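You operate a simulated robot arm through the tools that you are given. There is no shell and no other tool. Be economical: measure what you need, move in short steps, check, and stop when the job is done.

Carry out the task below with a simulated robot arm. There is one attempt and no reset: what you move stays moved.

## Task
Fetch the bottle from the top of the long bench and stand it on the low shelf of the long bench. Take the blue carton labelled "pads" from the top of the long bench and leave it on the low shelf of the long bench. Put the tube box labelled "20 x 1.75" from the top of the long bench on top of the carton there and the tube box marked "20 x 2.15" on the grey tray there. Fetch the brown carton that says "caps" from the top of the long bench and set it on the low shelf of the long bench. The order is free. Set down upright: bottle, blue carton, tube box, brown carton.

Only the result counts: the job must be done as asked and must still hold three seconds after the hand-in. Knocking over, shifting, dropping, spilling or breaking anything else fails it. Lids that push on must go on centred and level and be pressed home; caps that screw on are set level and turned clockwise until they are tight.

## Robot
A 7-joint arm with a vacuum gripper, on a carriage that runs on a rail from [1, 2283] to [0, -197] (x, y) and turns from 155 to 487 degrees about z. Base frame: it is fixed where the carriage stands at the start and does not move with it; the origin is on the floor, on the carriage's upright axis, x ahead of it, y to its left, z up. Lengths are in mm, angles in degrees, forces in N, time in s.
With the tool pointing down near the work surface it reaches from about 340 to 740 mm from the robot's upright axis, wherever it stands. Its first joint turns from -166.0 to 166.0 degrees. Places, roughly: blue carton [500, 0, 1000]; bottle [500, 0, 1000]; brown carton [500, 1250, 1000]; carton [500, 1000, 1000]; low shelf of the long bench [600, 700, 200]; tray (15x12x3 cm) [500, 500, 900]; tube box [750, 500, 1000]. Payload 1.06 kg.
Tool frame: the origin (TCP) lies in the middle of the cups' lips, and z points out of the cups. The gripper has 1 cup of 24 mm across, covering 24 by 24 mm (tool x, y); the bellows give 8 mm. With the vacuum on, a cup seals on a smooth face that it is pressed against (1 to 4 N); it does not hold porous or soft things. The pull reaches 23 N.
Orientation is that of the tool frame in the base frame, as a unit quaternion [w, x, y, z]. With the cups facing straight down, the tool's x points along the base's -x, its y along +y and its z along -z.

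## Interface
- The arm moves only by the tool drive_tool. Its argument "series" is a list of rows, each a list of 3 entries, a list of its own where there are three numbers: the shift along the tool's x, y, z in units of 400 mm (1.0 is 400 mm), then the turn, a rotation vector about the tool's x, y, z in units of 180 degrees (1.0 is 180 degrees), then the vacuum: 1 switches it on, 0 off. In form: [[[tx, ty, tz], [wx, wy, wz], valve], ...]. A call has 1 to 8 rows; each row is the pose to reach, as a shift and turn from the pose commanded when the call began, along the tool's axes at that moment. A call with a number of a shift or a turn outside -1 to 1 is refused whole. A row lasts 0.2 s, in which the tool goes at most 50 mm and 8.6 degrees; a call with a longer step from one row to the next is refused whole, and so is a gripper value outside its range. Where a pose cannot be reached the arm comes as near as it can. A force on the tool above 40 N (or 10 N above the force at the start of the call, whichever is more), or a blocked arm, ends the call early, and 0.2 s more pass. The pull builds up within a second once a cup has sealed. Time passes only in rows, and 0.2 s behind the last, so rows that repeat a pose give it time. The reply holds the time, the measured pose of the TCP, the force on the tool along the base axes and the pull of the vacuum, in the units named above and with some noise, with the torque about the TCP (base axes, N m) and any sound that the robot's microphone picked up.
- Cameras (640 x 400 px; columns grow to the right, rows downward): "scene" is now at [15.6, 177.2, 1582.2]; the picture's right is [0.32, -0.95, 0.00], its down [-0.71, -0.24, -0.66] and it looks along [0.63, 0.21, -0.75] (base axes); focal length 258 px, centre (320, 200). "wrist" rides on the gripper at [78, 19, -96] in the tool frame; the picture's right is [-0.24, 0.97, 0.00], its down [-0.71, -0.17, -0.69] and it looks along [-0.67, -0.16, 0.73] (tool axes); focal length 243 px, centre (320, 200). There is no depth. A picture from a camera that has moved, and an enlarged one, comes with that camera's place and axes in the base frame and with its lens.
- grab_frame(camera): a new picture of that camera. It takes no simulated time.
- raise_lower(by): slides the trunk up (or, below 0, down) by that many mm; the arm and the scene camera ride with it, the base frame stays. It gives what a move gives, with no picture.
- steer(legs): drives the robot by 1 to 6 legs, each [ahead, left, turn to the left] in mm, mm and degrees, along the robot's own axes; the way and the turn of a leg run together, so that a leg with both is an arc; at most 1500 mm and 180 degrees a leg. The arm and the cameras ride along, it lands a little off, and it stops where it bumps. It keeps to its track: a leg is cut to what the track allows. It gives what a move gives.
- head_to(pan, tilt): turns the head with the scene camera to pan (to the left, within 155 degrees either way) and tilt (down, from -29 to 69), counted from straight ahead of the robot. It gives what a move gives.
- inspect(camera, box): a new picture of the part [left, top, right, bottom] of that camera's present view, enlarged. It takes no simulated time.
- job_done(): hands the job in; it is judged then, once.

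Go step by step. Nothing tells you exact positions but the pictures and the camera data: compare them with the known pose of the tool, close in by small moves and look again before you grip or let go. The budget is 165 turns and 120 pictures, counting those below and the enlarged ones. Unless the task says otherwise, let go and move clear before handing in, and close with one line.

The tools are called after "Call:" by a JSON object that holds its "name" and its "arguments". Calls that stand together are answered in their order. drive_tool: Moves the arm, as the interface text tells. Its arguments: {"type":"object","properties":{"series":{"type":"array","items":{"type":"array"}}},"required":["series"]} The other tools are called the same way: raise_lower (by) slides the trunk up or down; steer (legs) drives the base; head_to (pan, tilt) turns the head that bears the scene camera; grab_frame (camera) takes a picture; inspect (camera, box) takes an enlarged picture of a part of a camera's view; job_done () hands the job in.

At the start:

```text
time_s: 0.0
tool_pos: [351.4, 129.4, 1297.8]
tcp_rot: [0.0, 0.0, 1.0, 0.0]
wrist_force: [0.3, 1.5, 0.1]
ft_torque: [0.02, -0.04, 0.01]
pull: 0.0
trunk travel left (down, up): [-525.0, 65.0]
robot x, y, heading: [1.9, -0.8, 0.2]
head pan, tilt: [18.6, 48.4]
```

scene: 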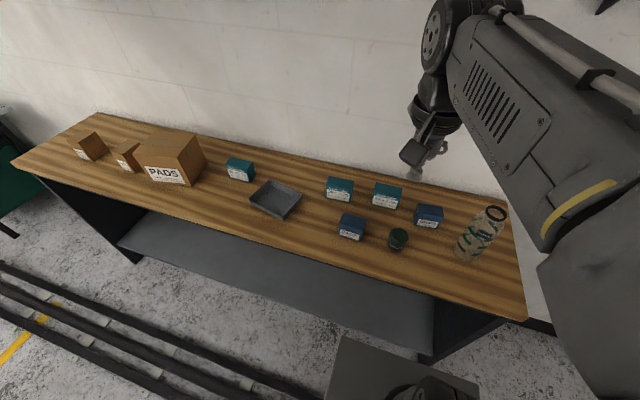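
wrist: 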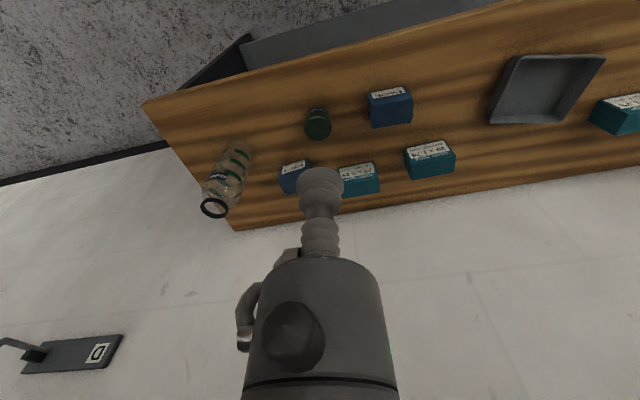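

I see the bench with several cartons and boxes, a bottle at the right end and a low shelf beneath. I'll enlarge the views to read the labels.

Call:
{"name": "inspect", "arguments": {"camera": "scene", "box": [310, 160, 530, 270]}}

Call:
{"name": "inspect", "arguments": {"camera": "scene", "box": [60, 110, 320, 230]}}

Call:
{"name": "inspect", "arguments": {"camera": "wrist", "box": [180, 60, 640, 240]}}

```text
2.91 times, centred on (420, 215) of scene
camera zoom: at [15.6, 177.2, 1582.2], right [0.32, -0.95, 0.0], down [-0.71, -0.24, -0.66], along [0.63, 0.21, -0.75], focal length 749 px, centre (29, 156)
```

zoom: 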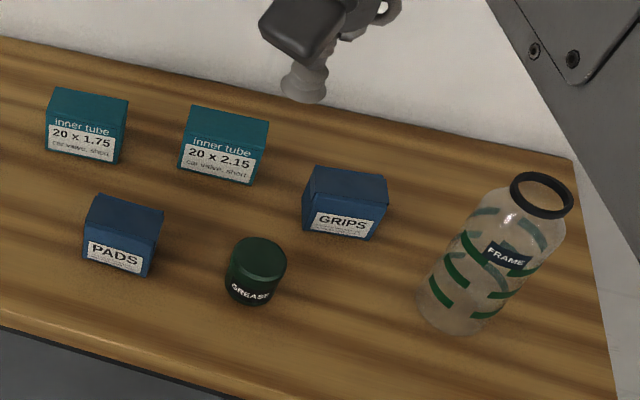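

```text
2.46 times, centred on (190, 170) of scene
camera zoom: at [15.6, 177.2, 1582.2], right [0.32, -0.95, 0.0], down [-0.71, -0.24, -0.66], along [0.63, 0.21, -0.75], focal length 634 px, centre (640, 274)
```

zoom: 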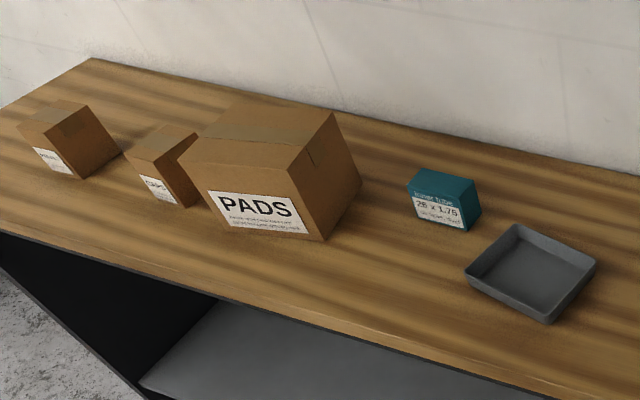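

```text
1.39 times, centred on (410, 150) of wrist
camera zoom: at [271.3, 149.4, 1394.2], right [0.24, 0.97, 0.0], down [0.71, -0.17, 0.69], along [0.67, -0.16, -0.73], focal length 338 px, centre (195, 270)
```

zoom: 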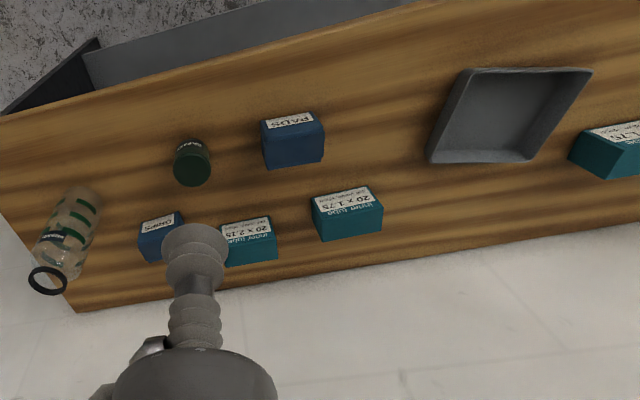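

The bench top lies at z≈905, with the blue "pads" box near (490, 230) and the 20 x 1.75 and 20 x 2.15 boxes behind it. I'll move above the blue box and look closer.

Call:
{"name": "drive_tool", "arguments": {"series": [[[-0.05, 0.036, 0.085], [0, 0, 0], 0], [[-0.1, 0.072, 0.17], [0, 0, 0], 0], [[-0.15, 0.108, 0.255], [0, 0, 0], 0], [[-0.2, 0.144, 0.34], [0, 0, 0], 0], [[-0.25, 0.18, 0.425], [0, 0, 0], 0], [[-0.3, 0.216, 0.51], [0, 0, 0], 0], [[-0.347, 0.252, 0.58], [0, 0, 0], 0]]}}

Call:
{"name": "grab_frame", "arguments": {"camera": "wrist"}}

Call:
{"name": "grab_frame", "arguments": {"camera": "scene"}}

```text
time_s: 1.6
tool_pos: [493.2, 232.6, 1065.1]
tcp_rot: [0.0, 0.001, 1.0, 0.0]
wrist_force: [-0.4, -0.5, 0.7]
ft_torque: [-0.02, 0.01, -0.03]
pull: 0.1
trunk travel left (down, up): [-525.0, 65.0]
robot x, y, heading: [-0.4, 2.9, -0.1]
head pan, tilt: [18.6, 48.4]
```

```text
114 pictures are left
camera wrist: at [411.9, 253.3, 1161.1], right [0.23, 0.97, 0.0], down [0.71, -0.17, 0.69], along [0.67, -0.16, -0.73], focal length 243 px, centre (320, 200)
```

wrist: 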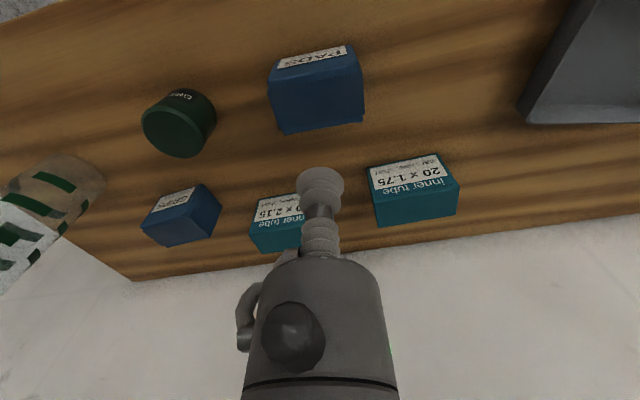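

```text
113 pictures are left
camera scene: at [15.7, 177.4, 1582.2], right [0.32, -0.95, 0.0], down [-0.71, -0.24, -0.66], along [0.63, 0.21, -0.75], focal length 258 px, centre (320, 200)
```

scene: 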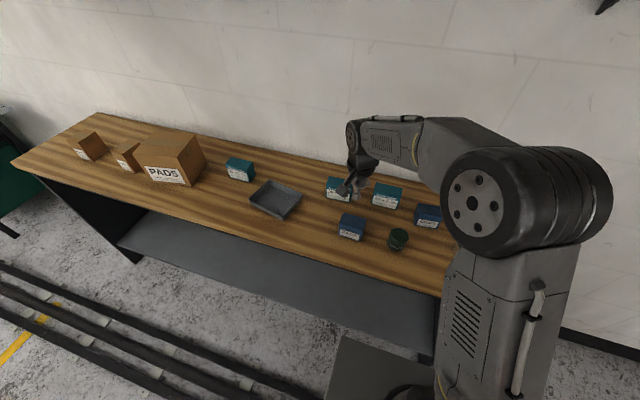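

The blue box top centre reads near (481, 235). I'll move over it and part-way down to check.

Call:
{"name": "drive_tool", "arguments": {"series": [[[0.03, 0.005, 0.05], [0, 0, 0], 0], [[0.03, 0.005, 0.15], [0, 0, 0], 0]]}}

Call:
{"name": "grab_frame", "arguments": {"camera": "wrist"}}

```text
time_s: 2.2
tool_pos: [477.9, 233.9, 1006.3]
tcp_rot: [0.0, 0.0, 1.0, 0.0]
wrist_force: [-0.4, 0.1, 0.2]
ft_torque: [-0.01, 0.0, -0.03]
pull: 0.0
trunk travel left (down, up): [-525.0, 65.0]
robot x, y, heading: [1.3, 4.2, 0.0]
head pan, tilt: [18.6, 48.4]
```

```text
112 pictures are left
camera wrist: at [398.7, 252.7, 1102.0], right [0.24, 0.97, 0.0], down [0.71, -0.17, 0.69], along [0.67, -0.16, -0.73], focal length 243 px, centre (320, 200)
```

wrist: 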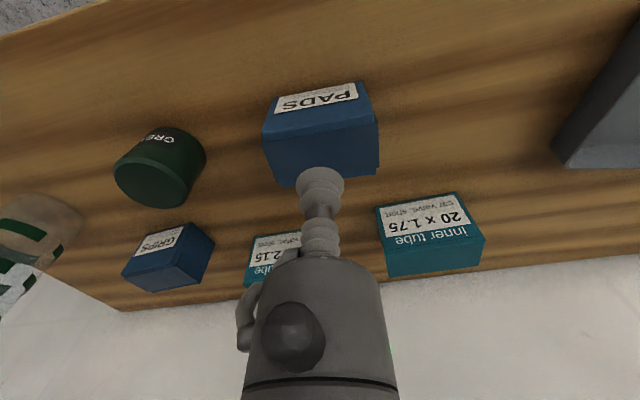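

The box top seems to be at z≈970-975 and centred under the cup. I'll descend with the vacuum on.

Call:
{"name": "drive_tool", "arguments": {"series": [[[0, 0, 0.04], [0, 0, 0], 1], [[0, 0, 0.07], [0, 0, 0], 1], [[0, 0, 0.085], [0, 0, 0], 1], [[0, 0, 0.085], [0, 0, 0], 1]]}}

Call:
{"name": "grab_frame", "arguments": {"camera": "wrist"}}

```text
time_s: 3.2
tool_pos: [479.9, 233.8, 972.0]
tcp_rot: [0.0, 0.0, 1.0, -0.001]
wrist_force: [0.7, 1.2, 0.3]
ft_torque: [-0.01, 0.02, -0.01]
pull: 0.1
trunk travel left (down, up): [-525.0, 65.0]
robot x, y, heading: [-4.8, 0.0, 0.1]
head pan, tilt: [18.6, 48.4]
```

```text
111 pictures are left
camera wrist: at [398.8, 252.8, 1067.9], right [0.24, 0.97, 0.0], down [0.71, -0.17, 0.69], along [0.67, -0.16, -0.73], focal length 243 px, centre (320, 200)
```

wrist: 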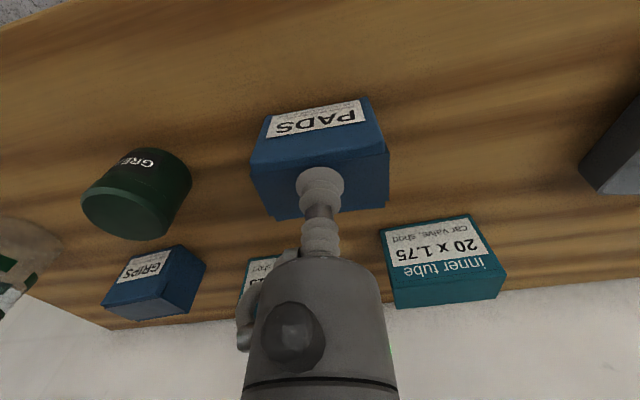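

The cup is centred over the top face. I'll continue down in small steps until contact.

Call:
{"name": "drive_tool", "arguments": {"series": [[[0, 0, 0.02], [0, 0, 0], 1], [[0, 0, 0.03], [0, 0, 0], 1], [[0, 0, 0.04], [0, 0, 0], 1], [[0, 0, 0.04], [0, 0, 0], 1]]}}

```text
time_s: 4.2
tool_pos: [478.4, 232.5, 956.2]
tcp_rot: [0.001, 0.0, 1.0, 0.001]
wrist_force: [-2.9, 1.6, 17.0]
ft_torque: [-0.03, -0.01, 0.01]
pull: 23.0
trunk travel left (down, up): [-525.0, 65.0]
robot x, y, heading: [0.6, -0.2, 0.0]
head pan, tilt: [18.6, 48.4]
```

Sealed with full pull. I'll lift and weigh it.

Call:
{"name": "drive_tool", "arguments": {"series": [[[0, 0, -0.02], [0, 0, 0], 1], [[0, 0, -0.1], [0, 0, 0], 1], [[0, 0, -0.2], [0, 0, 0], 1], [[0.1, 0, -0.25], [0, 0, 0], 1], [[0.2, 0, -0.25], [0, 0, 0], 1], [[0.3, 0, -0.25], [0, 0, 0], 1]]}}

Call:
{"name": "grab_frame", "arguments": {"camera": "wrist"}}

Call:
{"name": "head_to", "arguments": {"pan": 35, "tilt": 50}}

Call:
{"name": "grab_frame", "arguments": {"camera": "scene"}}

```text
time_s: 5.6
tool_pos: [358.5, 234.8, 1056.2]
tcp_rot: [0.0, 0.0, 1.0, 0.0]
wrist_force: [0.2, 0.1, -2.3]
ft_torque: [-0.01, 0.03, 0.02]
pull: 22.8
trunk travel left (down, up): [-525.0, 65.0]
robot x, y, heading: [-0.6, -0.8, 0.1]
head pan, tilt: [18.6, 48.4]
```

```text
110 pictures are left
camera wrist: at [277.5, 253.6, 1153.1], right [0.24, 0.97, 0.0], down [0.71, -0.17, 0.69], along [0.67, -0.16, -0.73], focal length 243 px, centre (320, 200)
```

wrist: 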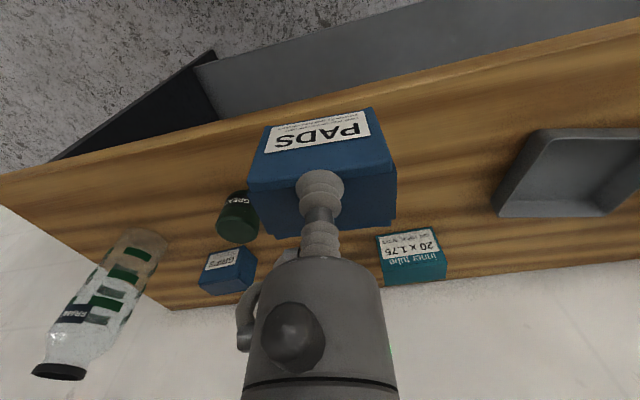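

```text
time_s: 6.4
tool_pos: [358.1, 235.0, 1056.4]
tcp_rot: [0.0, 0.0, 1.0, 0.0]
wrist_force: [0.0, -0.6, -0.5]
ft_torque: [-0.01, -0.01, 0.0]
pull: 23.3
trunk travel left (down, up): [-525.0, 65.0]
robot x, y, heading: [0.0, 1.8, -0.0]
head pan, tilt: [35.0, 50.0]
```

```text
109 pictures are left
camera scene: at [4.4, 196.3, 1580.0], right [0.57, -0.82, 0.0], down [-0.63, -0.44, -0.64], along [0.53, 0.37, -0.77], focal length 258 px, centre (320, 200)
```

scene: 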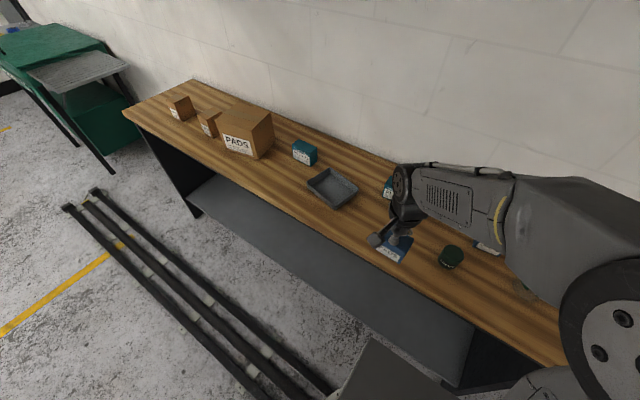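

The box is held and light. I'll turn the carriage left so the arm points along the rail, clear of the bench, before lowering the trunk.

Call:
{"name": "steer", "arguments": {"legs": [[0, 0, 75]]}}

Call:
{"name": "head_to", "arguments": {"pan": 0, "tilt": 45}}

Call:
{"name": "grab_frame", "arguments": {"camera": "scene"}}

```text
time_s: 10.0
tool_pos: [-130.2, 407.6, 1056.3]
tcp_rot: [0.0, -0.605, 0.797, 0.0]
wrist_force: [0.0, 0.0, -0.4]
ft_torque: [-0.02, 0.0, 0.01]
pull: 22.7
trunk travel left (down, up): [-525.0, 65.0]
robot x, y, heading: [-1.0, 2.3, 74.9]
head pan, tilt: [35.0, 50.0]
```

```text
time_s: 11.0
tool_pos: [-129.8, 408.1, 1056.3]
tcp_rot: [0.0, -0.605, 0.796, 0.0]
wrist_force: [-0.2, -0.1, -1.5]
ft_torque: [-0.04, 0.02, 0.01]
pull: 23.1
trunk travel left (down, up): [-525.0, 65.0]
robot x, y, heading: [3.3, 0.2, 74.8]
head pan, tilt: [0.0, 45.0]
```

```text
108 pictures are left
camera scene: at [-139.5, 61.5, 1586.9], right [0.96, -0.27, 0.0], down [-0.19, -0.68, -0.71], along [0.19, 0.68, -0.71], focal length 258 px, centre (320, 200)
```

scene: 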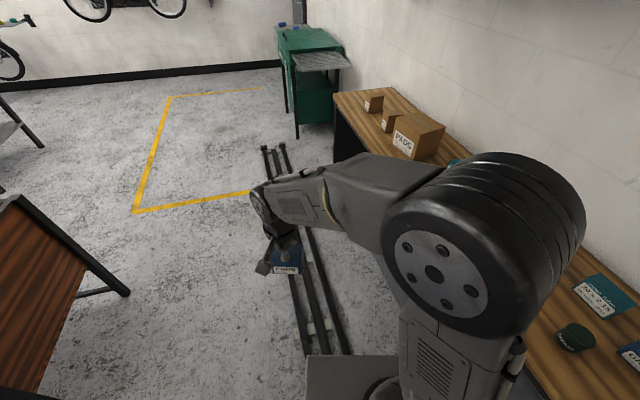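

The arm is clear of the bench. I'll lower the trunk fully and look at the shelf.

Call:
{"name": "raise_lower", "arguments": {"by": -525}}

Call:
{"name": "head_to", "arguments": {"pan": -40, "tilt": 25}}

Call:
{"name": "grab_frame", "arguments": {"camera": "scene"}}

Call:
{"name": "grab_frame", "arguments": {"camera": "wrist"}}

```text
refused: -525 is not a number from -400 to 400
```

```text
time_s: 12.1
tool_pos: [-131.0, 408.1, 1056.5]
tcp_rot: [0.0, -0.605, 0.796, 0.0]
wrist_force: [-0.2, -0.5, -0.9]
ft_torque: [-0.02, 0.01, 0.0]
pull: 23.1
trunk travel left (down, up): [-525.0, 65.0]
robot x, y, heading: [-1.8, -1.0, 74.7]
head pan, tilt: [-40.0, 25.0]
```

```text
107 pictures are left
camera scene: at [-85.3, 35.4, 1617.5], right [0.57, -0.82, 0.0], down [-0.35, -0.24, -0.91], along [0.75, 0.51, -0.42], focal length 258 px, centre (320, 200)
```

scene: 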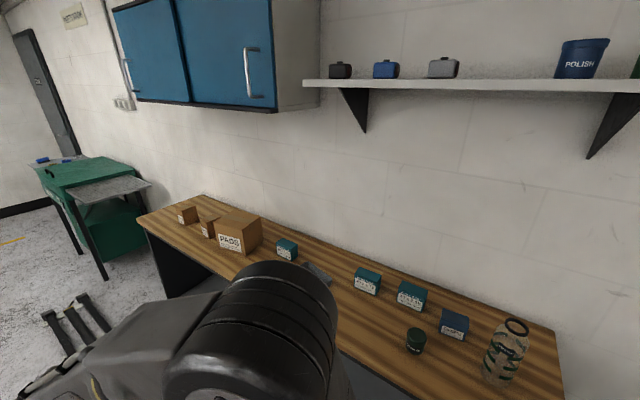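

```text
106 pictures are left
camera wrist: at [-171.5, 338.1, 1153.1], right [-0.87, 0.49, 0.0], down [0.35, 0.64, 0.69], along [0.33, 0.6, -0.73], focal length 243 px, centre (320, 200)
```

wrist: 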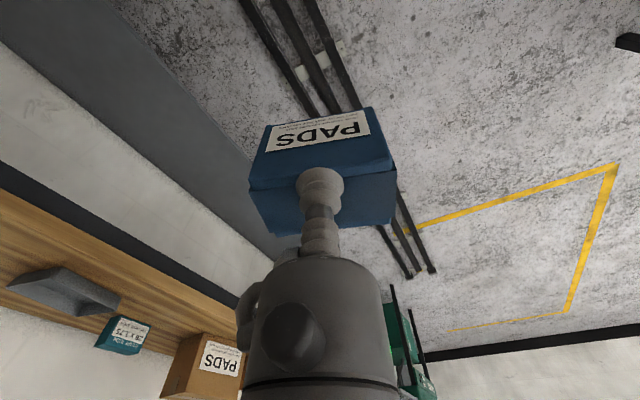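

The trunk call is limited to 400 mm, so I'll lower in two steps.

Call:
{"name": "raise_lower", "arguments": {"by": -300}}

Call:
{"name": "raise_lower", "arguments": {"by": -220}}

Call:
{"name": "grab_frame", "arguments": {"camera": "wrist"}}

Call:
{"name": "grab_frame", "arguments": {"camera": "scene"}}

```text
time_s: 15.1
tool_pos: [-130.2, 408.6, 756.2]
tcp_rot: [0.0, -0.605, 0.796, 0.0]
wrist_force: [0.6, -0.1, -1.4]
ft_torque: [-0.03, 0.01, -0.03]
pull: 22.8
trunk travel left (down, up): [-225.0, 365.0]
robot x, y, heading: [-1.8, 1.9, 74.5]
head pan, tilt: [-40.0, 25.0]
```

```text
time_s: 17.4
tool_pos: [-130.3, 408.5, 536.5]
tcp_rot: [0.0, -0.606, 0.796, 0.0]
wrist_force: [0.1, 1.1, -0.8]
ft_torque: [0.03, 0.03, -0.03]
pull: 23.6
trunk travel left (down, up): [-5.0, 585.0]
robot x, y, heading: [-2.1, 2.3, 74.4]
head pan, tilt: [-40.0, 25.0]
```

```text
105 pictures are left
camera wrist: at [-171.5, 338.0, 633.1], right [-0.87, 0.49, 0.0], down [0.35, 0.64, 0.69], along [0.33, 0.6, -0.73], focal length 243 px, centre (320, 200)
```

wrist: 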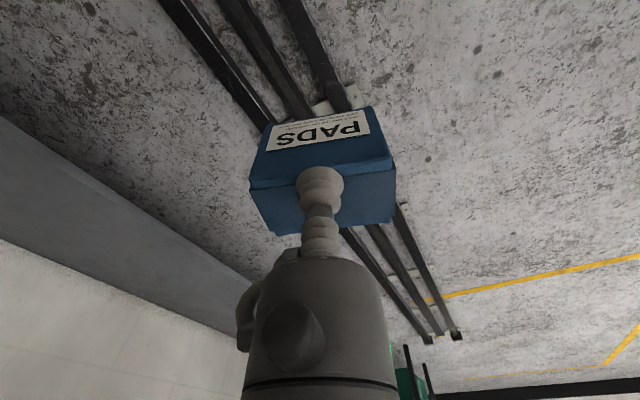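

```text
104 pictures are left
camera scene: at [-85.2, 35.3, 1097.5], right [0.57, -0.82, 0.0], down [-0.35, -0.24, -0.91], along [0.75, 0.51, -0.42], focal length 258 px, centre (320, 200)
```

scene: 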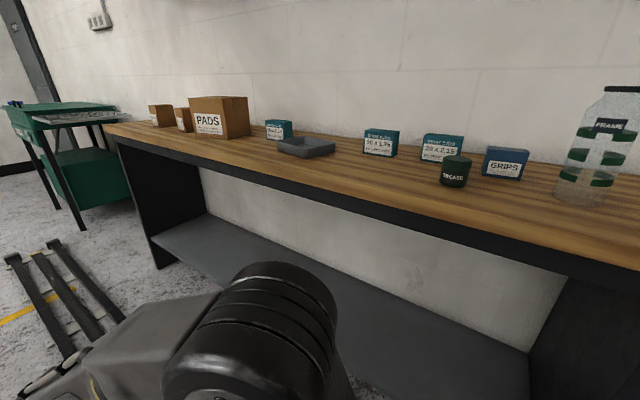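

The shelf is empty and there's about 600 mm of clearance under the apron. I'll turn back part-way so the box faces the opening.

Call:
{"name": "steer", "arguments": {"legs": [[0, 0, -59.4]]}}

Call:
{"name": "grab_frame", "arguments": {"camera": "wrist"}}

Call:
{"name": "head_to", "arguments": {"pan": 40, "tilt": 45}}

Call:
{"name": "grab_frame", "arguments": {"camera": "scene"}}

```text
time_s: 20.5
tool_pos: [291.7, 313.6, 536.5]
tcp_rot: [0.0, -0.12, 0.993, -0.001]
wrist_force: [-0.2, 0.0, -1.3]
ft_torque: [-0.01, 0.03, 0.02]
pull: 23.1
trunk travel left (down, up): [-5.0, 585.0]
robot x, y, heading: [0.6, -1.2, 14.1]
head pan, tilt: [-40.0, 25.0]
```

```text
103 pictures are left
camera wrist: at [209.5, 313.1, 633.1], right [0.0, 1.0, 0.0], down [0.73, 0.0, 0.69], along [0.69, 0.0, -0.73], focal length 243 px, centre (320, 200)
```

wrist: 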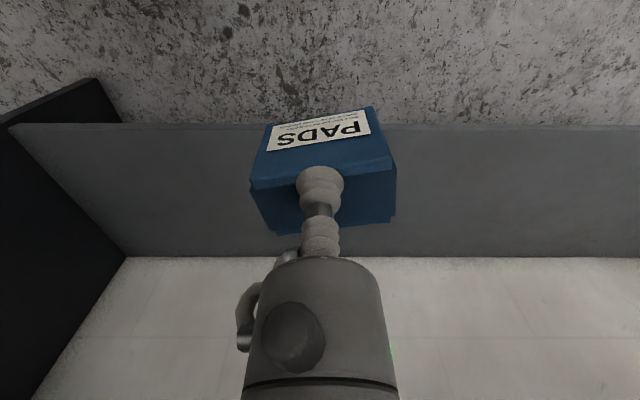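

```text
time_s: 22.0
tool_pos: [291.9, 312.4, 536.5]
tcp_rot: [0.0, -0.12, 0.993, 0.0]
wrist_force: [0.2, 0.8, -1.1]
ft_torque: [-0.02, 0.02, 0.02]
pull: 23.5
trunk travel left (down, up): [-5.0, 585.0]
robot x, y, heading: [-0.3, 2.5, 13.8]
head pan, tilt: [40.0, 45.0]
```

```text
102 pictures are left
camera scene: at [-45.0, 199.1, 1066.9], right [0.81, -0.59, 0.0], down [-0.42, -0.57, -0.71], along [0.42, 0.57, -0.71], focal length 258 px, centre (320, 200)
```

scene: 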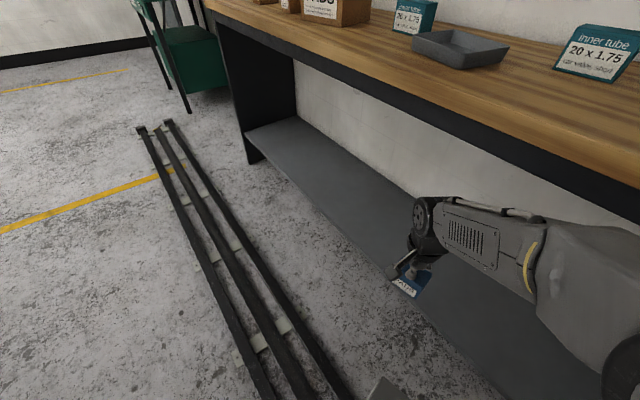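

The shelf spans roughly x 410–820 at z≈230. I'll lower in front of it and then slide in.

Call:
{"name": "drive_tool", "arguments": {"series": [[[0, 0, 0.12], [0, 0, 0], 1], [[0, 0, 0.24], [0, 0, 0], 1], [[0, 0, 0.36], [0, 0, 0], 1], [[-0.115, -0.01, 0.36], [0, 0, 0], 1], [[-0.23, -0.02, 0.36], [0, 0, 0], 1], [[-0.345, -0.03, 0.36], [0, 0, 0], 1], [[-0.46, -0.04, 0.36], [0, 0, 0], 1], [[-0.567, -0.049, 0.36], [0, 0, 0], 1]]}}

Call:
{"name": "grab_frame", "arguments": {"camera": "wrist"}}

Call:
{"name": "grab_frame", "arguments": {"camera": "scene"}}

```text
time_s: 23.8
tool_pos: [516.8, 347.0, 393.6]
tcp_rot: [0.0, -0.121, 0.993, 0.001]
wrist_force: [-0.1, -0.1, -0.6]
ft_torque: [0.01, 0.06, -0.01]
pull: 23.2
trunk travel left (down, up): [-5.0, 585.0]
robot x, y, heading: [-3.7, 0.0, 13.9]
head pan, tilt: [40.0, 45.0]
```

```text
101 pictures are left
camera wrist: at [433.9, 347.0, 489.1], right [0.0, 1.0, 0.0], down [0.73, 0.0, 0.69], along [0.69, 0.0, -0.73], focal length 243 px, centre (320, 200)
```

wrist: 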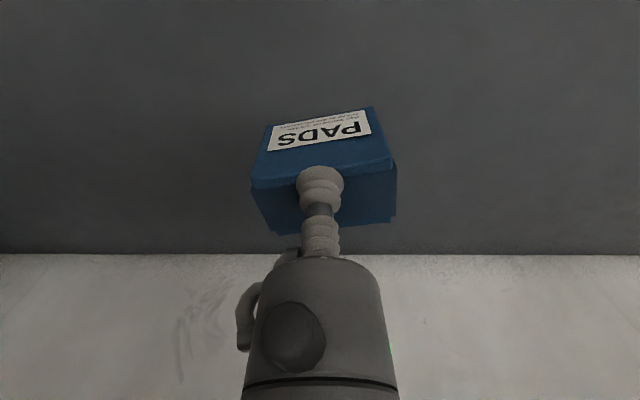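

```text
100 pictures are left
camera scene: at [-45.3, 199.1, 1067.0], right [0.81, -0.59, 0.0], down [-0.42, -0.57, -0.71], along [0.42, 0.57, -0.71], focal length 258 px, centre (320, 200)
```

scene: 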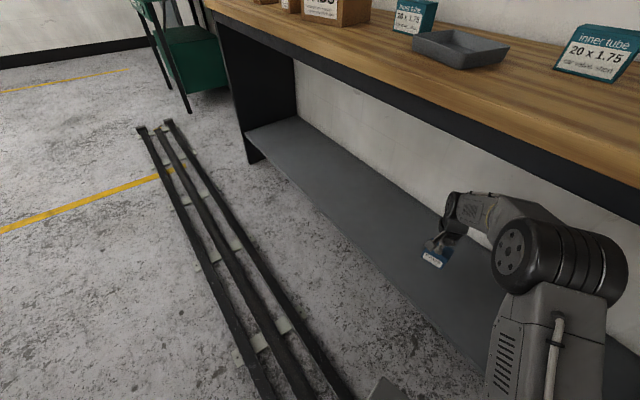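

The box is over the shelf. I'll descend quickly to about z 315, then in small steps to find contact.

Call:
{"name": "drive_tool", "arguments": {"series": [[[0, 0, 0.1], [0, 0, 0], 1], [[0, 0, 0.19], [0, 0, 0], 1], [[0, 0, 0.205], [0, 0, 0], 1], [[0, 0, 0.22], [0, 0, 0], 1], [[0, 0, 0.235], [0, 0, 0], 1], [[0, 0, 0.25], [0, 0, 0], 1], [[0, 0, 0.265], [0, 0, 0], 1], [[0, 0, 0.28], [0, 0, 0], 1]]}}

Call:
{"name": "grab_frame", "arguments": {"camera": "wrist"}}

```text
time_s: 25.3
tool_pos: [519.1, 348.9, 295.1]
tcp_rot: [0.003, -0.119, 0.993, 0.001]
wrist_force: [-6.6, -4.2, 23.0]
ft_torque: [0.02, -0.14, -0.04]
pull: 22.5
trunk travel left (down, up): [-5.0, 585.0]
robot x, y, heading: [-2.4, -1.5, 13.6]
head pan, tilt: [40.0, 45.0]
stopped in row 7: the force on the tool passed its limit at 46 N (the readings are from after the stop); the commanded pose is now the measured one
```

```text
99 pictures are left
camera wrist: at [435.6, 348.5, 392.2], right [0.0, 1.0, 0.0], down [0.73, 0.0, 0.69], along [0.69, 0.0, -0.73], focal length 243 px, centre (320, 200)
```

wrist: 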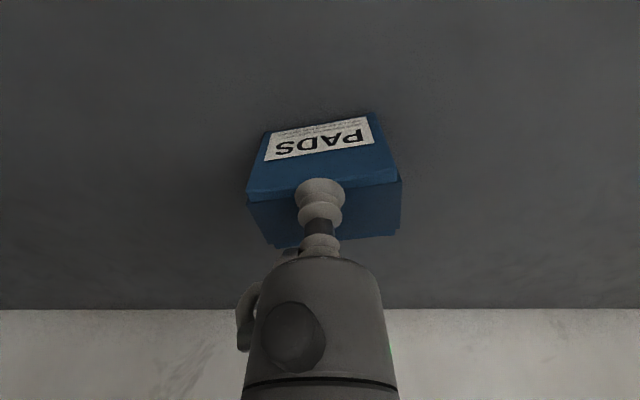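

The box is down on the shelf. I'll ease the pressure, release and rise.

Call:
{"name": "drive_tool", "arguments": {"series": [[[0, 0, -0.01], [0, 0, 0], 1], [[0, 0, -0.01], [0, 0, 0], 0], [[0, 0, -0.01], [0, 0, 0], 0], [[0, 0, -0.01], [0, 0, 0], 0], [[0, 0, -0.02], [0, 0, 0], 0], [[0, 0, -0.04], [0, 0, 0], 0], [[0, 0, -0.1], [0, 0, 0], 0]]}}

Call:
{"name": "grab_frame", "arguments": {"camera": "wrist"}}

```text
time_s: 26.9
tool_pos: [517.4, 348.5, 333.0]
tcp_rot: [0.001, -0.12, 0.993, 0.0]
wrist_force: [0.6, 0.7, 0.2]
ft_torque: [-0.03, 0.0, 0.0]
pull: 0.1
trunk travel left (down, up): [-5.0, 585.0]
robot x, y, heading: [0.8, -4.3, 13.4]
head pan, tilt: [40.0, 45.0]
```

```text
98 pictures are left
camera wrist: at [434.7, 348.5, 428.8], right [0.0, 1.0, 0.0], down [0.73, 0.0, 0.69], along [0.69, 0.0, -0.73], focal length 243 px, centre (320, 200)
```

wrist: 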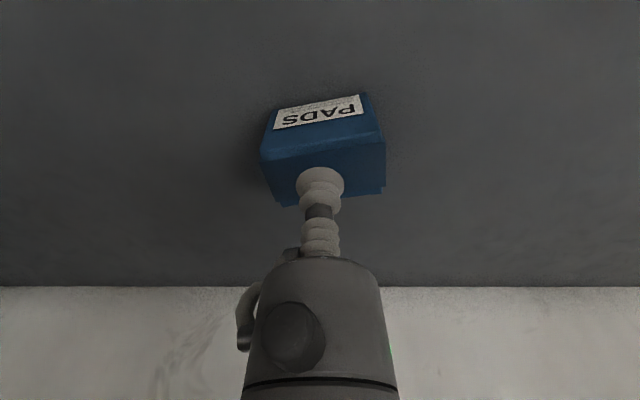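

Blue carton placed. Now I'll retract along the same path.

Call:
{"name": "drive_tool", "arguments": {"series": [[[0, 0, -0.12], [0, 0, 0], 0], [[0.115, 0.01, -0.15], [0, 0, 0], 0], [[0.23, 0.02, -0.15], [0, 0, 0], 0], [[0.345, 0.03, -0.15], [0, 0, 0], 0], [[0.46, 0.04, -0.15], [0, 0, 0], 0], [[0.567, 0.049, -0.15], [0, 0, 0], 0], [[0.567, 0.049, -0.27], [0, 0, 0], 0], [[0.567, 0.049, -0.39], [0, 0, 0], 0]]}}

Call:
{"name": "steer", "arguments": {"legs": [[0, 0, 61.4]]}}

Call:
{"name": "raise_lower", "arguments": {"by": 350}}

Call:
{"name": "head_to", "arguments": {"pan": -85, "tilt": 45}}

Call:
{"name": "grab_frame", "arguments": {"camera": "scene"}}

```text
time_s: 28.7
tool_pos: [293.4, 313.1, 487.6]
tcp_rot: [0.0, -0.119, 0.993, 0.001]
wrist_force: [0.9, -0.2, 0.9]
ft_torque: [0.01, 0.01, 0.03]
pull: 0.0
trunk travel left (down, up): [-5.0, 585.0]
robot x, y, heading: [-1.4, -2.7, 14.1]
head pan, tilt: [40.0, 45.0]
```

```text
time_s: 31.8
tool_pos: [-136.2, 407.8, 487.3]
tcp_rot: [0.0, -0.611, 0.792, 0.0]
wrist_force: [0.7, -0.2, -0.3]
ft_torque: [0.02, 0.02, -0.01]
pull: 0.0
trunk travel left (down, up): [-5.0, 585.0]
robot x, y, heading: [0.1, 0.5, 75.4]
head pan, tilt: [40.0, 45.0]
```

```text
time_s: 35.2
tool_pos: [-135.7, 408.6, 837.8]
tcp_rot: [0.001, -0.611, 0.792, 0.001]
wrist_force: [0.2, -0.1, 0.3]
ft_torque: [0.01, 0.0, 0.05]
pull: 0.1
trunk travel left (down, up): [-355.0, 235.0]
robot x, y, heading: [0.1, 0.8, 75.5]
head pan, tilt: [40.0, 45.0]
```

```text
time_s: 37.3
tool_pos: [-136.7, 406.7, 837.7]
tcp_rot: [0.001, -0.61, 0.792, 0.0]
wrist_force: [-0.7, 0.0, 0.3]
ft_torque: [-0.02, -0.04, -0.01]
pull: 0.0
trunk travel left (down, up): [-355.0, 235.0]
robot x, y, heading: [1.2, -2.4, 75.1]
head pan, tilt: [-85.0, 45.0]
```

```text
97 pictures are left
camera scene: at [-80.7, -33.0, 1416.9], right [-0.17, -0.99, 0.0], down [-0.7, 0.12, -0.71], along [0.7, -0.12, -0.71], focal length 258 px, centre (320, 200)
```

scene: 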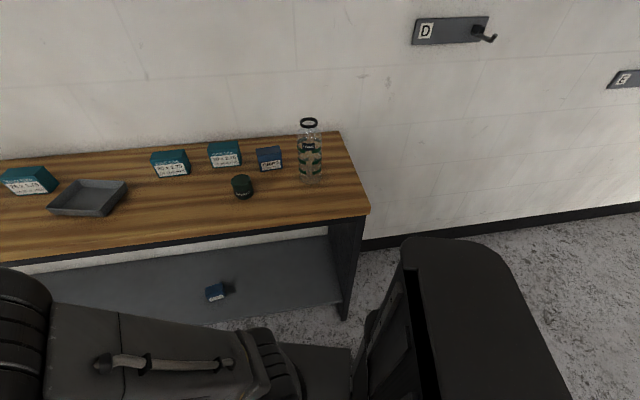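

Call:
{"name": "inspect", "arguments": {"camera": "scene", "box": [220, 105, 380, 205]}}

```text
4.00 times, centred on (300, 155) of scene
camera zoom: at [-80.7, -33.0, 1416.9], right [-0.17, -0.99, 0.0], down [-0.7, 0.12, -0.71], along [0.7, -0.12, -0.71], focal length 1030 px, centre (400, 380)
```

zoom: 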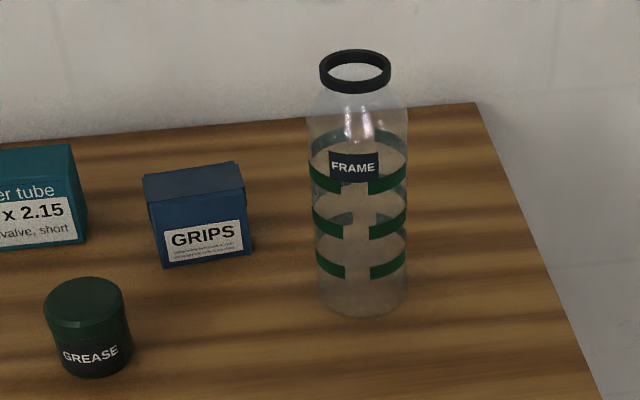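

The bottle has an open mouth, so it must be gripped from the side with a horizontal tool. I'll reorient the tool (pointing ahead, camera to the side) here in the clear.

Call:
{"name": "drive_tool", "arguments": {"series": [[[-0.05, 0, 0], [0.027, -0.027, -0.027], 0], [[-0.1, 0, 0], [0.054, -0.054, -0.054], 0], [[-0.15, 0, 0], [0.081, -0.081, -0.081], 0], [[-0.2, 0, 0], [0.108, -0.108, -0.108], 0], [[-0.25, 0, 0], [0.135, -0.135, -0.135], 0], [[-0.3, 0, 0], [0.162, -0.162, -0.162], 0], [[-0.3, 0, 0], [0.189, -0.189, -0.189], 0], [[-0.3, 0, 0], [0.216, -0.216, -0.216], 0]]}}

Call:
{"name": "drive_tool", "arguments": {"series": [[[0, 0, 0], [0.027, -0.027, -0.027], 0], [[0, 0, 0], [0.054, -0.054, -0.054], 0], [[0, 0, 0], [0.081, -0.081, -0.081], 0], [[0, 0, 0], [0.108, -0.108, -0.108], 0], [[0, 0, 0], [0.135, -0.135, -0.135], 0], [[0, 0, 0], [0.162, -0.162, -0.162], 0], [[0, 0, 0], [0.169, -0.169, -0.169], 0]]}}

Call:
{"name": "head_to", "arguments": {"pan": 0, "tilt": 45}}

Call:
{"name": "grab_frame", "arguments": {"camera": "scene"}}

```text
time_s: 39.1
tool_pos: [-105.6, 522.8, 837.5]
tcp_rot: [-0.45, 0.761, -0.463, 0.056]
wrist_force: [-0.4, 0.1, 0.1]
ft_torque: [-0.03, -0.01, 0.0]
pull: 0.0
trunk travel left (down, up): [-355.0, 235.0]
robot x, y, heading: [1.2, -2.5, 75.4]
head pan, tilt: [-85.0, 45.0]
```

```text
time_s: 40.7
tool_pos: [-105.0, 525.1, 838.5]
tcp_rot: [0.704, -0.699, 0.088, -0.089]
wrist_force: [-0.4, -0.1, -0.2]
ft_torque: [0.0, -0.01, -0.02]
pull: 0.1
trunk travel left (down, up): [-355.0, 235.0]
robot x, y, heading: [1.9, -0.3, 75.2]
head pan, tilt: [-85.0, 45.0]
```

```text
time_s: 42.3
tool_pos: [-105.6, 524.1, 838.7]
tcp_rot: [0.702, -0.701, 0.091, -0.09]
wrist_force: [0.0, -0.1, 0.8]
ft_torque: [0.0, 0.03, 0.0]
pull: 0.1
trunk travel left (down, up): [-355.0, 235.0]
robot x, y, heading: [0.4, -0.1, 75.4]
head pan, tilt: [0.0, 45.0]
```

```text
95 pictures are left
camera scene: at [-140.2, 59.2, 1416.9], right [0.97, -0.25, 0.0], down [-0.18, -0.68, -0.71], along [0.18, 0.68, -0.71], focal length 258 px, centre (320, 200)
```

scene: 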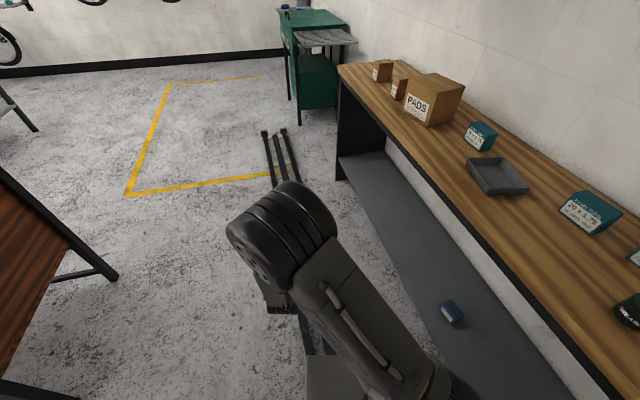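

The tool is horizontal and pointing ahead. I'll raise the trunk, move into the lower TCP posture (as later needed at the shelf), and test pulling back.

Call:
{"name": "raise_lower", "arguments": {"by": 205}}

Call:
{"name": "drive_tool", "arguments": {"series": [[[0, 0, -0.05], [0, 0, 0], 0], [[0, 0, -0.1], [0, 0, 0], 0], [[0, 0, -0.15], [0, 0, 0], 0], [[0, 0, -0.2], [0, 0, 0], 0], [[0, 0, -0.22], [0, 0, 0], 0]]}}

Call:
{"name": "grab_frame", "arguments": {"camera": "scene"}}

Call:
{"name": "grab_frame", "arguments": {"camera": "wrist"}}

```text
time_s: 44.5
tool_pos: [-106.1, 523.5, 1043.6]
tcp_rot: [0.702, -0.701, 0.091, -0.09]
wrist_force: [-1.1, -0.4, -0.4]
ft_torque: [-0.03, -0.02, 0.01]
pull: 0.1
trunk travel left (down, up): [-560.0, 30.0]
robot x, y, heading: [-1.6, -4.6, 75.6]
head pan, tilt: [0.0, 45.0]
```

```text
time_s: 45.7
tool_pos: [-126.7, 440.3, 1042.7]
tcp_rot: [0.702, -0.701, 0.09, -0.089]
wrist_force: [0.1, 0.3, 0.3]
ft_torque: [0.02, 0.03, -0.02]
pull: 0.2
trunk travel left (down, up): [-560.0, 30.0]
robot x, y, heading: [1.5, -3.1, 75.2]
head pan, tilt: [0.0, 45.0]
```

```text
94 pictures are left
camera scene: at [-140.3, 59.2, 1621.9], right [0.97, -0.25, 0.0], down [-0.18, -0.68, -0.71], along [0.18, 0.68, -0.71], focal length 258 px, centre (320, 200)
```

scene: 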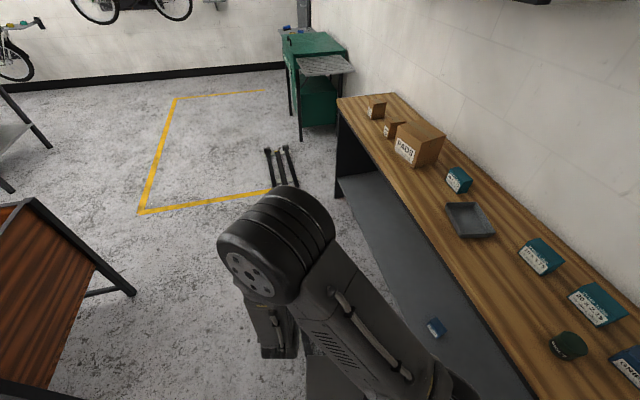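

```text
93 pictures are left
camera wrist: at [-77.2, 327.1, 1024.4], right [-0.23, 0.06, -0.97], down [-0.86, -0.48, 0.17], along [-0.46, 0.87, 0.16], focal length 243 px, centre (320, 200)
```

wrist: 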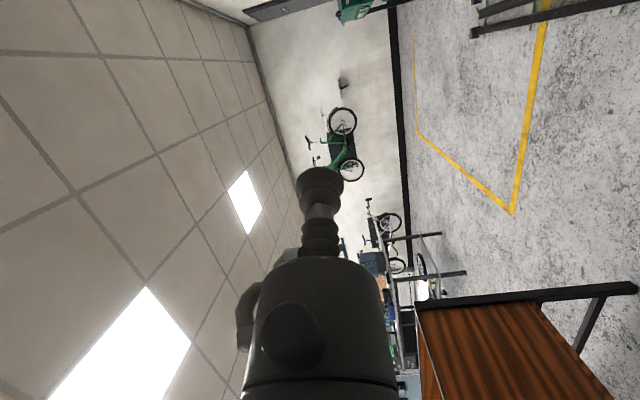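

That posture works. I'll drive to y≈91 and turn to heading −45° so the tool points at the bottle with about 85 mm standoff.

Call:
{"name": "steer", "arguments": {"legs": [[90, 24, 0], [0, 0, -120.3]]}}

Call:
{"name": "grab_frame", "arguments": {"camera": "wrist"}}

Call:
{"name": "head_to", "arguments": {"pan": 0, "tilt": 50}}

Call:
{"name": "grab_frame", "arguments": {"camera": "scene"}}

```text
time_s: 51.8
tool_pos: [446.4, -6.6, 1042.4]
tcp_rot: [-0.28, 0.28, -0.649, 0.65]
wrist_force: [0.4, 0.2, -0.8]
ft_torque: [0.0, 0.01, 0.0]
pull: 0.1
trunk travel left (down, up): [-560.0, 30.0]
robot x, y, heading: [2.8, 93.1, -43.5]
head pan, tilt: [0.0, 45.0]
```

```text
92 pictures are left
camera wrist: at [320.5, 2.0, 1024.3], right [0.16, 0.17, -0.97], down [-0.01, 0.99, 0.17], along [0.99, -0.02, 0.16], focal length 243 px, centre (320, 200)
```

wrist: 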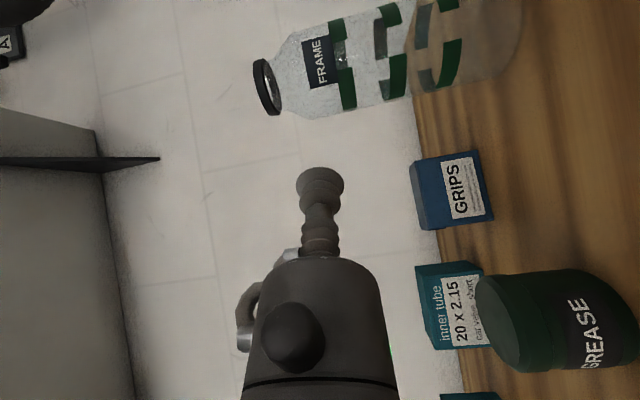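

```text
time_s: 52.4
tool_pos: [446.5, -6.7, 1042.5]
tcp_rot: [-0.28, 0.279, -0.649, 0.65]
wrist_force: [-0.5, 0.7, 0.6]
ft_torque: [-0.01, -0.01, 0.02]
pull: 0.1
trunk travel left (down, up): [-560.0, 30.0]
robot x, y, heading: [-2.5, 95.8, -43.2]
head pan, tilt: [0.0, 50.0]
```

```text
91 pictures are left
camera scene: at [118.0, 192.3, 1615.0], right [-0.69, -0.73, 0.0], down [-0.56, 0.53, -0.64], along [0.47, -0.44, -0.77], focal length 258 px, centre (320, 200)
```

scene: 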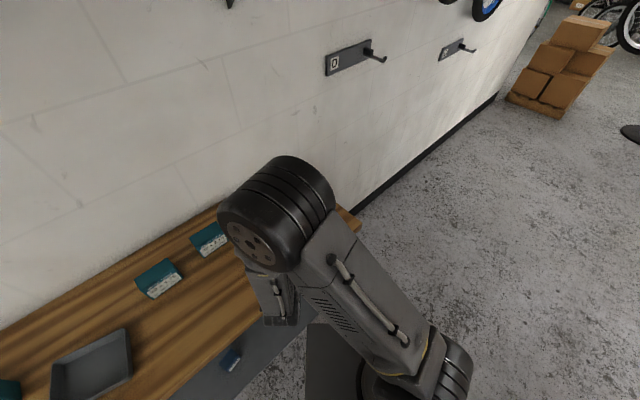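

The bottle axis is about 15 mm right of the tool axis at about 140 mm distance. I'll shift right, go down to grip height, move in 40 mm, then look.

Call:
{"name": "drive_tool", "arguments": {"series": [[[0.0375, 0.05, 0], [0, 0, 0], 0], [[0.0375, 0.09, 0.05], [0, 0, 0], 0], [[0.0375, 0.09, 0.1], [0, 0, 0], 0], [[0.0375, 0.09, 0.1], [0, 0, 0], 0]]}}

Call:
{"name": "grab_frame", "arguments": {"camera": "wrist"}}

```text
time_s: 53.4
tool_pos: [465.4, -45.4, 1006.3]
tcp_rot: [-0.28, 0.279, -0.649, 0.65]
wrist_force: [0.3, -0.4, -0.2]
ft_torque: [-0.04, -0.02, -0.02]
pull: 0.0
trunk travel left (down, up): [-560.0, 30.0]
robot x, y, heading: [-0.2, 91.7, -43.6]
head pan, tilt: [0.0, 50.0]
```

```text
90 pictures are left
camera wrist: at [339.8, -36.1, 987.7], right [0.16, 0.17, -0.97], down [-0.01, 0.99, 0.17], along [0.99, -0.02, 0.16], focal length 243 px, centre (320, 200)
```

wrist: 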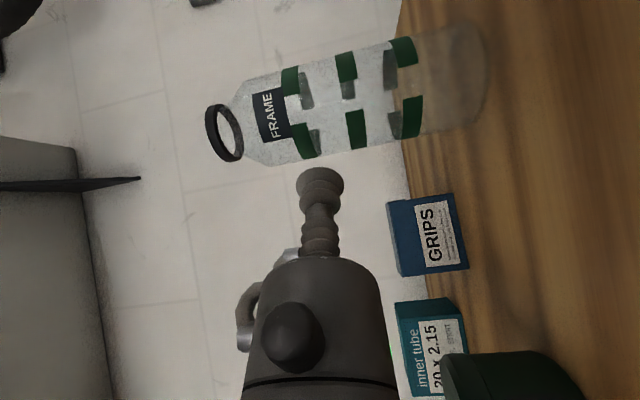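

The bottle is aligned with about 58 mm to contact. I'll lower slightly to about 75 mm grip height (less tipping), close in and start the vacuum.

Call:
{"name": "drive_tool", "arguments": {"series": [[[0, 0.06, 0.04], [0, 0, 0], 1], [[0, 0.06, 0.09], [0, 0, 0], 1], [[0, 0.06, 0.11], [0, 0, 0], 1], [[0, 0.06, 0.12], [0, 0, 0], 1]]}}

Call:
{"name": "grab_frame", "arguments": {"camera": "wrist"}}

```text
time_s: 54.4
tool_pos: [500.8, -78.9, 981.0]
tcp_rot: [-0.279, 0.28, -0.649, 0.65]
wrist_force: [-1.2, 0.6, -0.2]
ft_torque: [0.0, 0.02, -0.02]
pull: 0.1
trunk travel left (down, up): [-560.0, 30.0]
robot x, y, heading: [3.2, 97.4, -43.3]
head pan, tilt: [0.0, 50.0]
```

```text
89 pictures are left
camera wrist: at [375.1, -69.8, 964.3], right [0.16, 0.17, -0.97], down [-0.01, 0.99, 0.17], along [0.99, -0.02, 0.16], focal length 243 px, centre (320, 200)
```

wrist: 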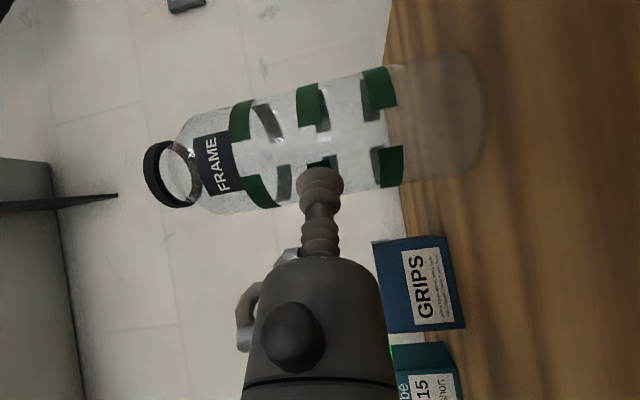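

The cup is close to the surface. I'll move in with 2–3 mm steps.

Call:
{"name": "drive_tool", "arguments": {"series": [[[0, 0, 0.01], [0, 0, 0], 1], [[0, 0, 0.02], [0, 0, 0], 1], [[0, 0, 0.03], [0, 0, 0], 1], [[0, 0, 0.03], [0, 0, 0], 1]]}}

```text
time_s: 55.4
tool_pos: [508.5, -87.6, 983.2]
tcp_rot: [-0.28, 0.279, -0.649, 0.65]
wrist_force: [-0.1, 0.8, 0.2]
ft_torque: [-0.01, 0.0, 0.02]
pull: 23.0
trunk travel left (down, up): [-560.0, 30.0]
robot x, y, heading: [-2.6, 96.8, -43.3]
head pan, tilt: [0.0, 50.0]
```

Sealed at full pull. I'll lift and look.

Call:
{"name": "drive_tool", "arguments": {"series": [[[0, -0.02, 0], [0, 0, 0], 1], [[0, -0.06, 0], [0, 0, 0], 1], [[0, -0.15, 0], [0, 0, 0], 1], [[0, -0.25, 0], [0, 0, 0], 1], [[0, -0.25, 0], [0, 0, 0], 1]]}}

Call:
{"name": "grab_frame", "arguments": {"camera": "wrist"}}

Call:
{"name": "grab_frame", "arguments": {"camera": "scene"}}

```text
time_s: 56.6
tool_pos: [507.4, -85.9, 1081.9]
tcp_rot: [-0.28, 0.28, -0.649, 0.65]
wrist_force: [-0.7, -0.8, -1.2]
ft_torque: [-0.02, 0.03, 0.01]
pull: 23.0
trunk travel left (down, up): [-560.0, 30.0]
robot x, y, heading: [-1.5, 95.7, -43.1]
head pan, tilt: [0.0, 50.0]
```

```text
88 pictures are left
camera wrist: at [381.3, -76.9, 1064.5], right [0.16, 0.17, -0.97], down [-0.01, 0.99, 0.17], along [0.99, -0.02, 0.16], focal length 243 px, centre (320, 200)
```

wrist: 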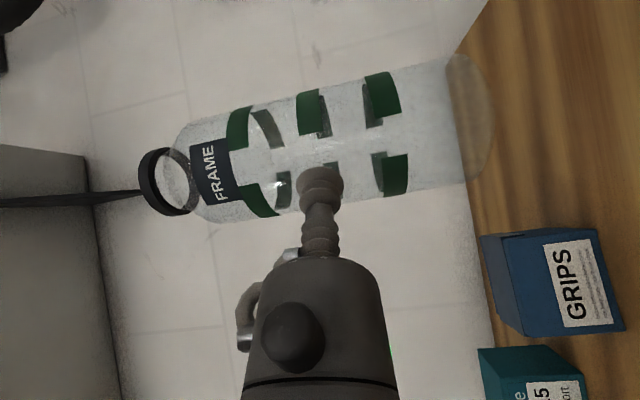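

```text
87 pictures are left
camera scene: at [117.6, 192.3, 1615.0], right [-0.69, -0.73, 0.0], down [-0.56, 0.53, -0.64], along [0.47, -0.44, -0.77], focal length 258 px, centre (320, 200)
```

scene: 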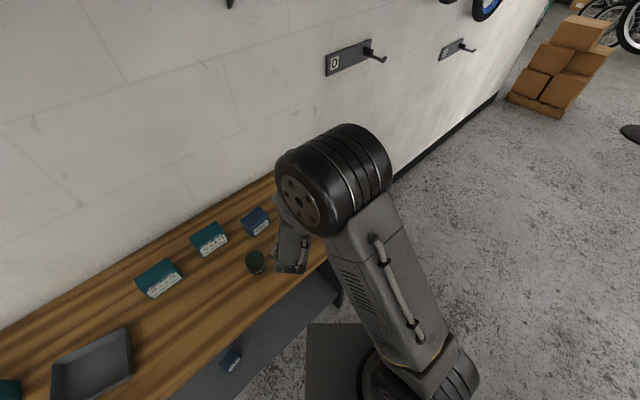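

The bottle is held upright. I'll raise a bit more, swing left over the bench and out to heading 77°, then lower.

Call:
{"name": "raise_lower", "arguments": {"by": 28}}

Call:
{"name": "steer", "arguments": {"legs": [[0, 0, 120]]}}

Call:
{"name": "raise_lower", "arguments": {"by": -300}}

Call:
{"name": "raise_lower", "arguments": {"by": -286}}

Call:
{"name": "grab_frame", "arguments": {"camera": "wrist"}}

```text
time_s: 57.4
tool_pos: [507.4, -86.2, 1109.3]
tcp_rot: [-0.28, 0.279, -0.649, 0.65]
wrist_force: [0.0, 0.1, -0.8]
ft_torque: [0.01, 0.03, 0.01]
pull: 22.6
trunk travel left (down, up): [-588.0, 2.0]
robot x, y, heading: [0.1, 97.7, -43.2]
head pan, tilt: [0.0, 50.0]
```

```text
time_s: 62.8
tool_pos: [-117.4, 617.7, 1110.3]
tcp_rot: [-0.704, 0.704, -0.071, 0.07]
wrist_force: [-0.5, 0.4, -0.7]
ft_torque: [0.01, 0.03, -0.02]
pull: 23.4
trunk travel left (down, up): [-588.0, 2.0]
robot x, y, heading: [0.6, 94.6, 78.6]
head pan, tilt: [0.0, 50.0]
```

```text
time_s: 65.8
tool_pos: [-117.2, 618.7, 811.3]
tcp_rot: [0.705, -0.702, 0.07, -0.07]
wrist_force: [0.4, -0.4, -1.0]
ft_torque: [-0.03, -0.03, -0.02]
pull: 22.6
trunk travel left (down, up): [-288.0, 302.0]
robot x, y, heading: [1.4, 93.6, 78.5]
head pan, tilt: [0.0, 50.0]
```

```text
time_s: 68.7
tool_pos: [-116.6, 618.7, 525.4]
tcp_rot: [0.705, -0.703, 0.07, -0.07]
wrist_force: [0.4, 0.3, -0.8]
ft_torque: [-0.06, -0.03, 0.03]
pull: 23.4
trunk travel left (down, up): [-2.0, 588.0]
robot x, y, heading: [1.2, 91.0, 78.7]
head pan, tilt: [0.0, 50.0]
```

```text
86 pictures are left
camera wrist: at [-60.6, 509.8, 506.1], right [-0.23, 0.05, -0.97], down [-0.83, -0.53, 0.17], along [-0.51, 0.85, 0.16], focal length 243 px, centre (320, 200)
```

wrist: 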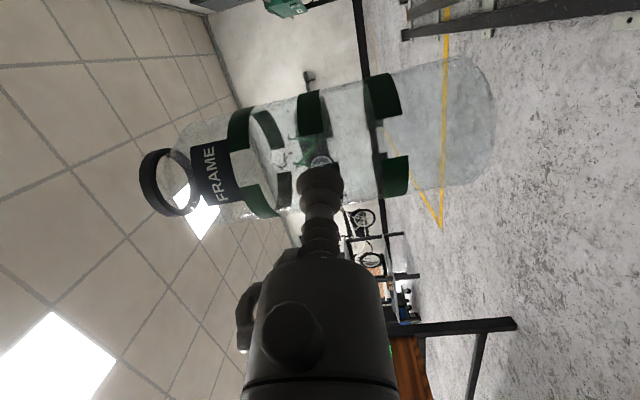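

Still held. I'll lower the arm to z≈385 and drive along the rail to y≈380.

Call:
{"name": "drive_tool", "arguments": {"series": [[[0, 0.09, 0], [0, 0, 0], 1], [[0, 0.18, 0], [0, 0, 0], 1], [[0, 0.27, 0], [0, 0, 0], 1], [[0, 0.35, 0], [0, 0, 0], 1]]}}

Call:
{"name": "steer", "arguments": {"legs": [[284, 57, 0]]}}

Call:
{"name": "head_to", "arguments": {"pan": -20, "tilt": 40}}

Call:
{"name": "grab_frame", "arguments": {"camera": "scene"}}

```text
time_s: 69.7
tool_pos: [-114.6, 619.5, 385.1]
tcp_rot: [0.705, -0.703, 0.07, -0.07]
wrist_force: [0.1, 0.2, -0.7]
ft_torque: [0.0, -0.03, 0.04]
pull: 22.9
trunk travel left (down, up): [-2.0, 588.0]
robot x, y, heading: [-2.3, 90.6, 78.4]
head pan, tilt: [0.0, 50.0]
```

```text
time_s: 71.7
tool_pos: [-115.9, 906.2, 385.0]
tcp_rot: [0.704, -0.703, 0.07, -0.07]
wrist_force: [0.9, -0.5, -0.4]
ft_torque: [-0.04, 0.03, -0.02]
pull: 22.8
trunk travel left (down, up): [-2.0, 588.0]
robot x, y, heading: [0.2, 381.4, 78.4]
head pan, tilt: [0.0, 50.0]
```

```text
time_s: 72.5
tool_pos: [-115.4, 906.7, 384.3]
tcp_rot: [0.704, -0.703, 0.07, -0.07]
wrist_force: [0.0, 0.1, -0.9]
ft_torque: [-0.02, 0.01, 0.0]
pull: 22.7
trunk travel left (down, up): [-2.0, 588.0]
robot x, y, heading: [0.1, 380.1, 78.4]
head pan, tilt: [-20.0, 40.0]
```

```text
85 pictures are left
camera scene: at [-115.1, 424.9, 1071.2], right [0.85, -0.52, 0.0], down [-0.33, -0.55, -0.77], along [0.4, 0.65, -0.64], focal length 258 px, centre (320, 200)
```

scene: 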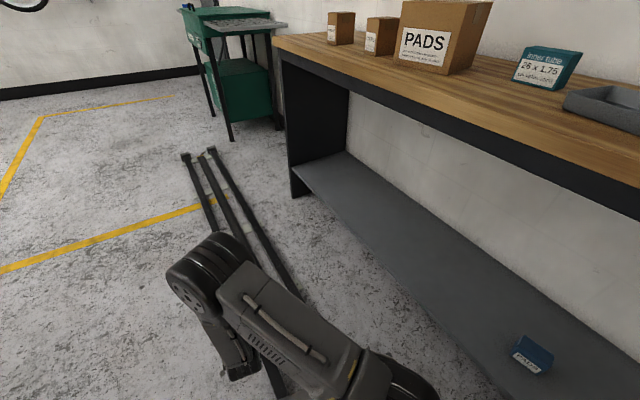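

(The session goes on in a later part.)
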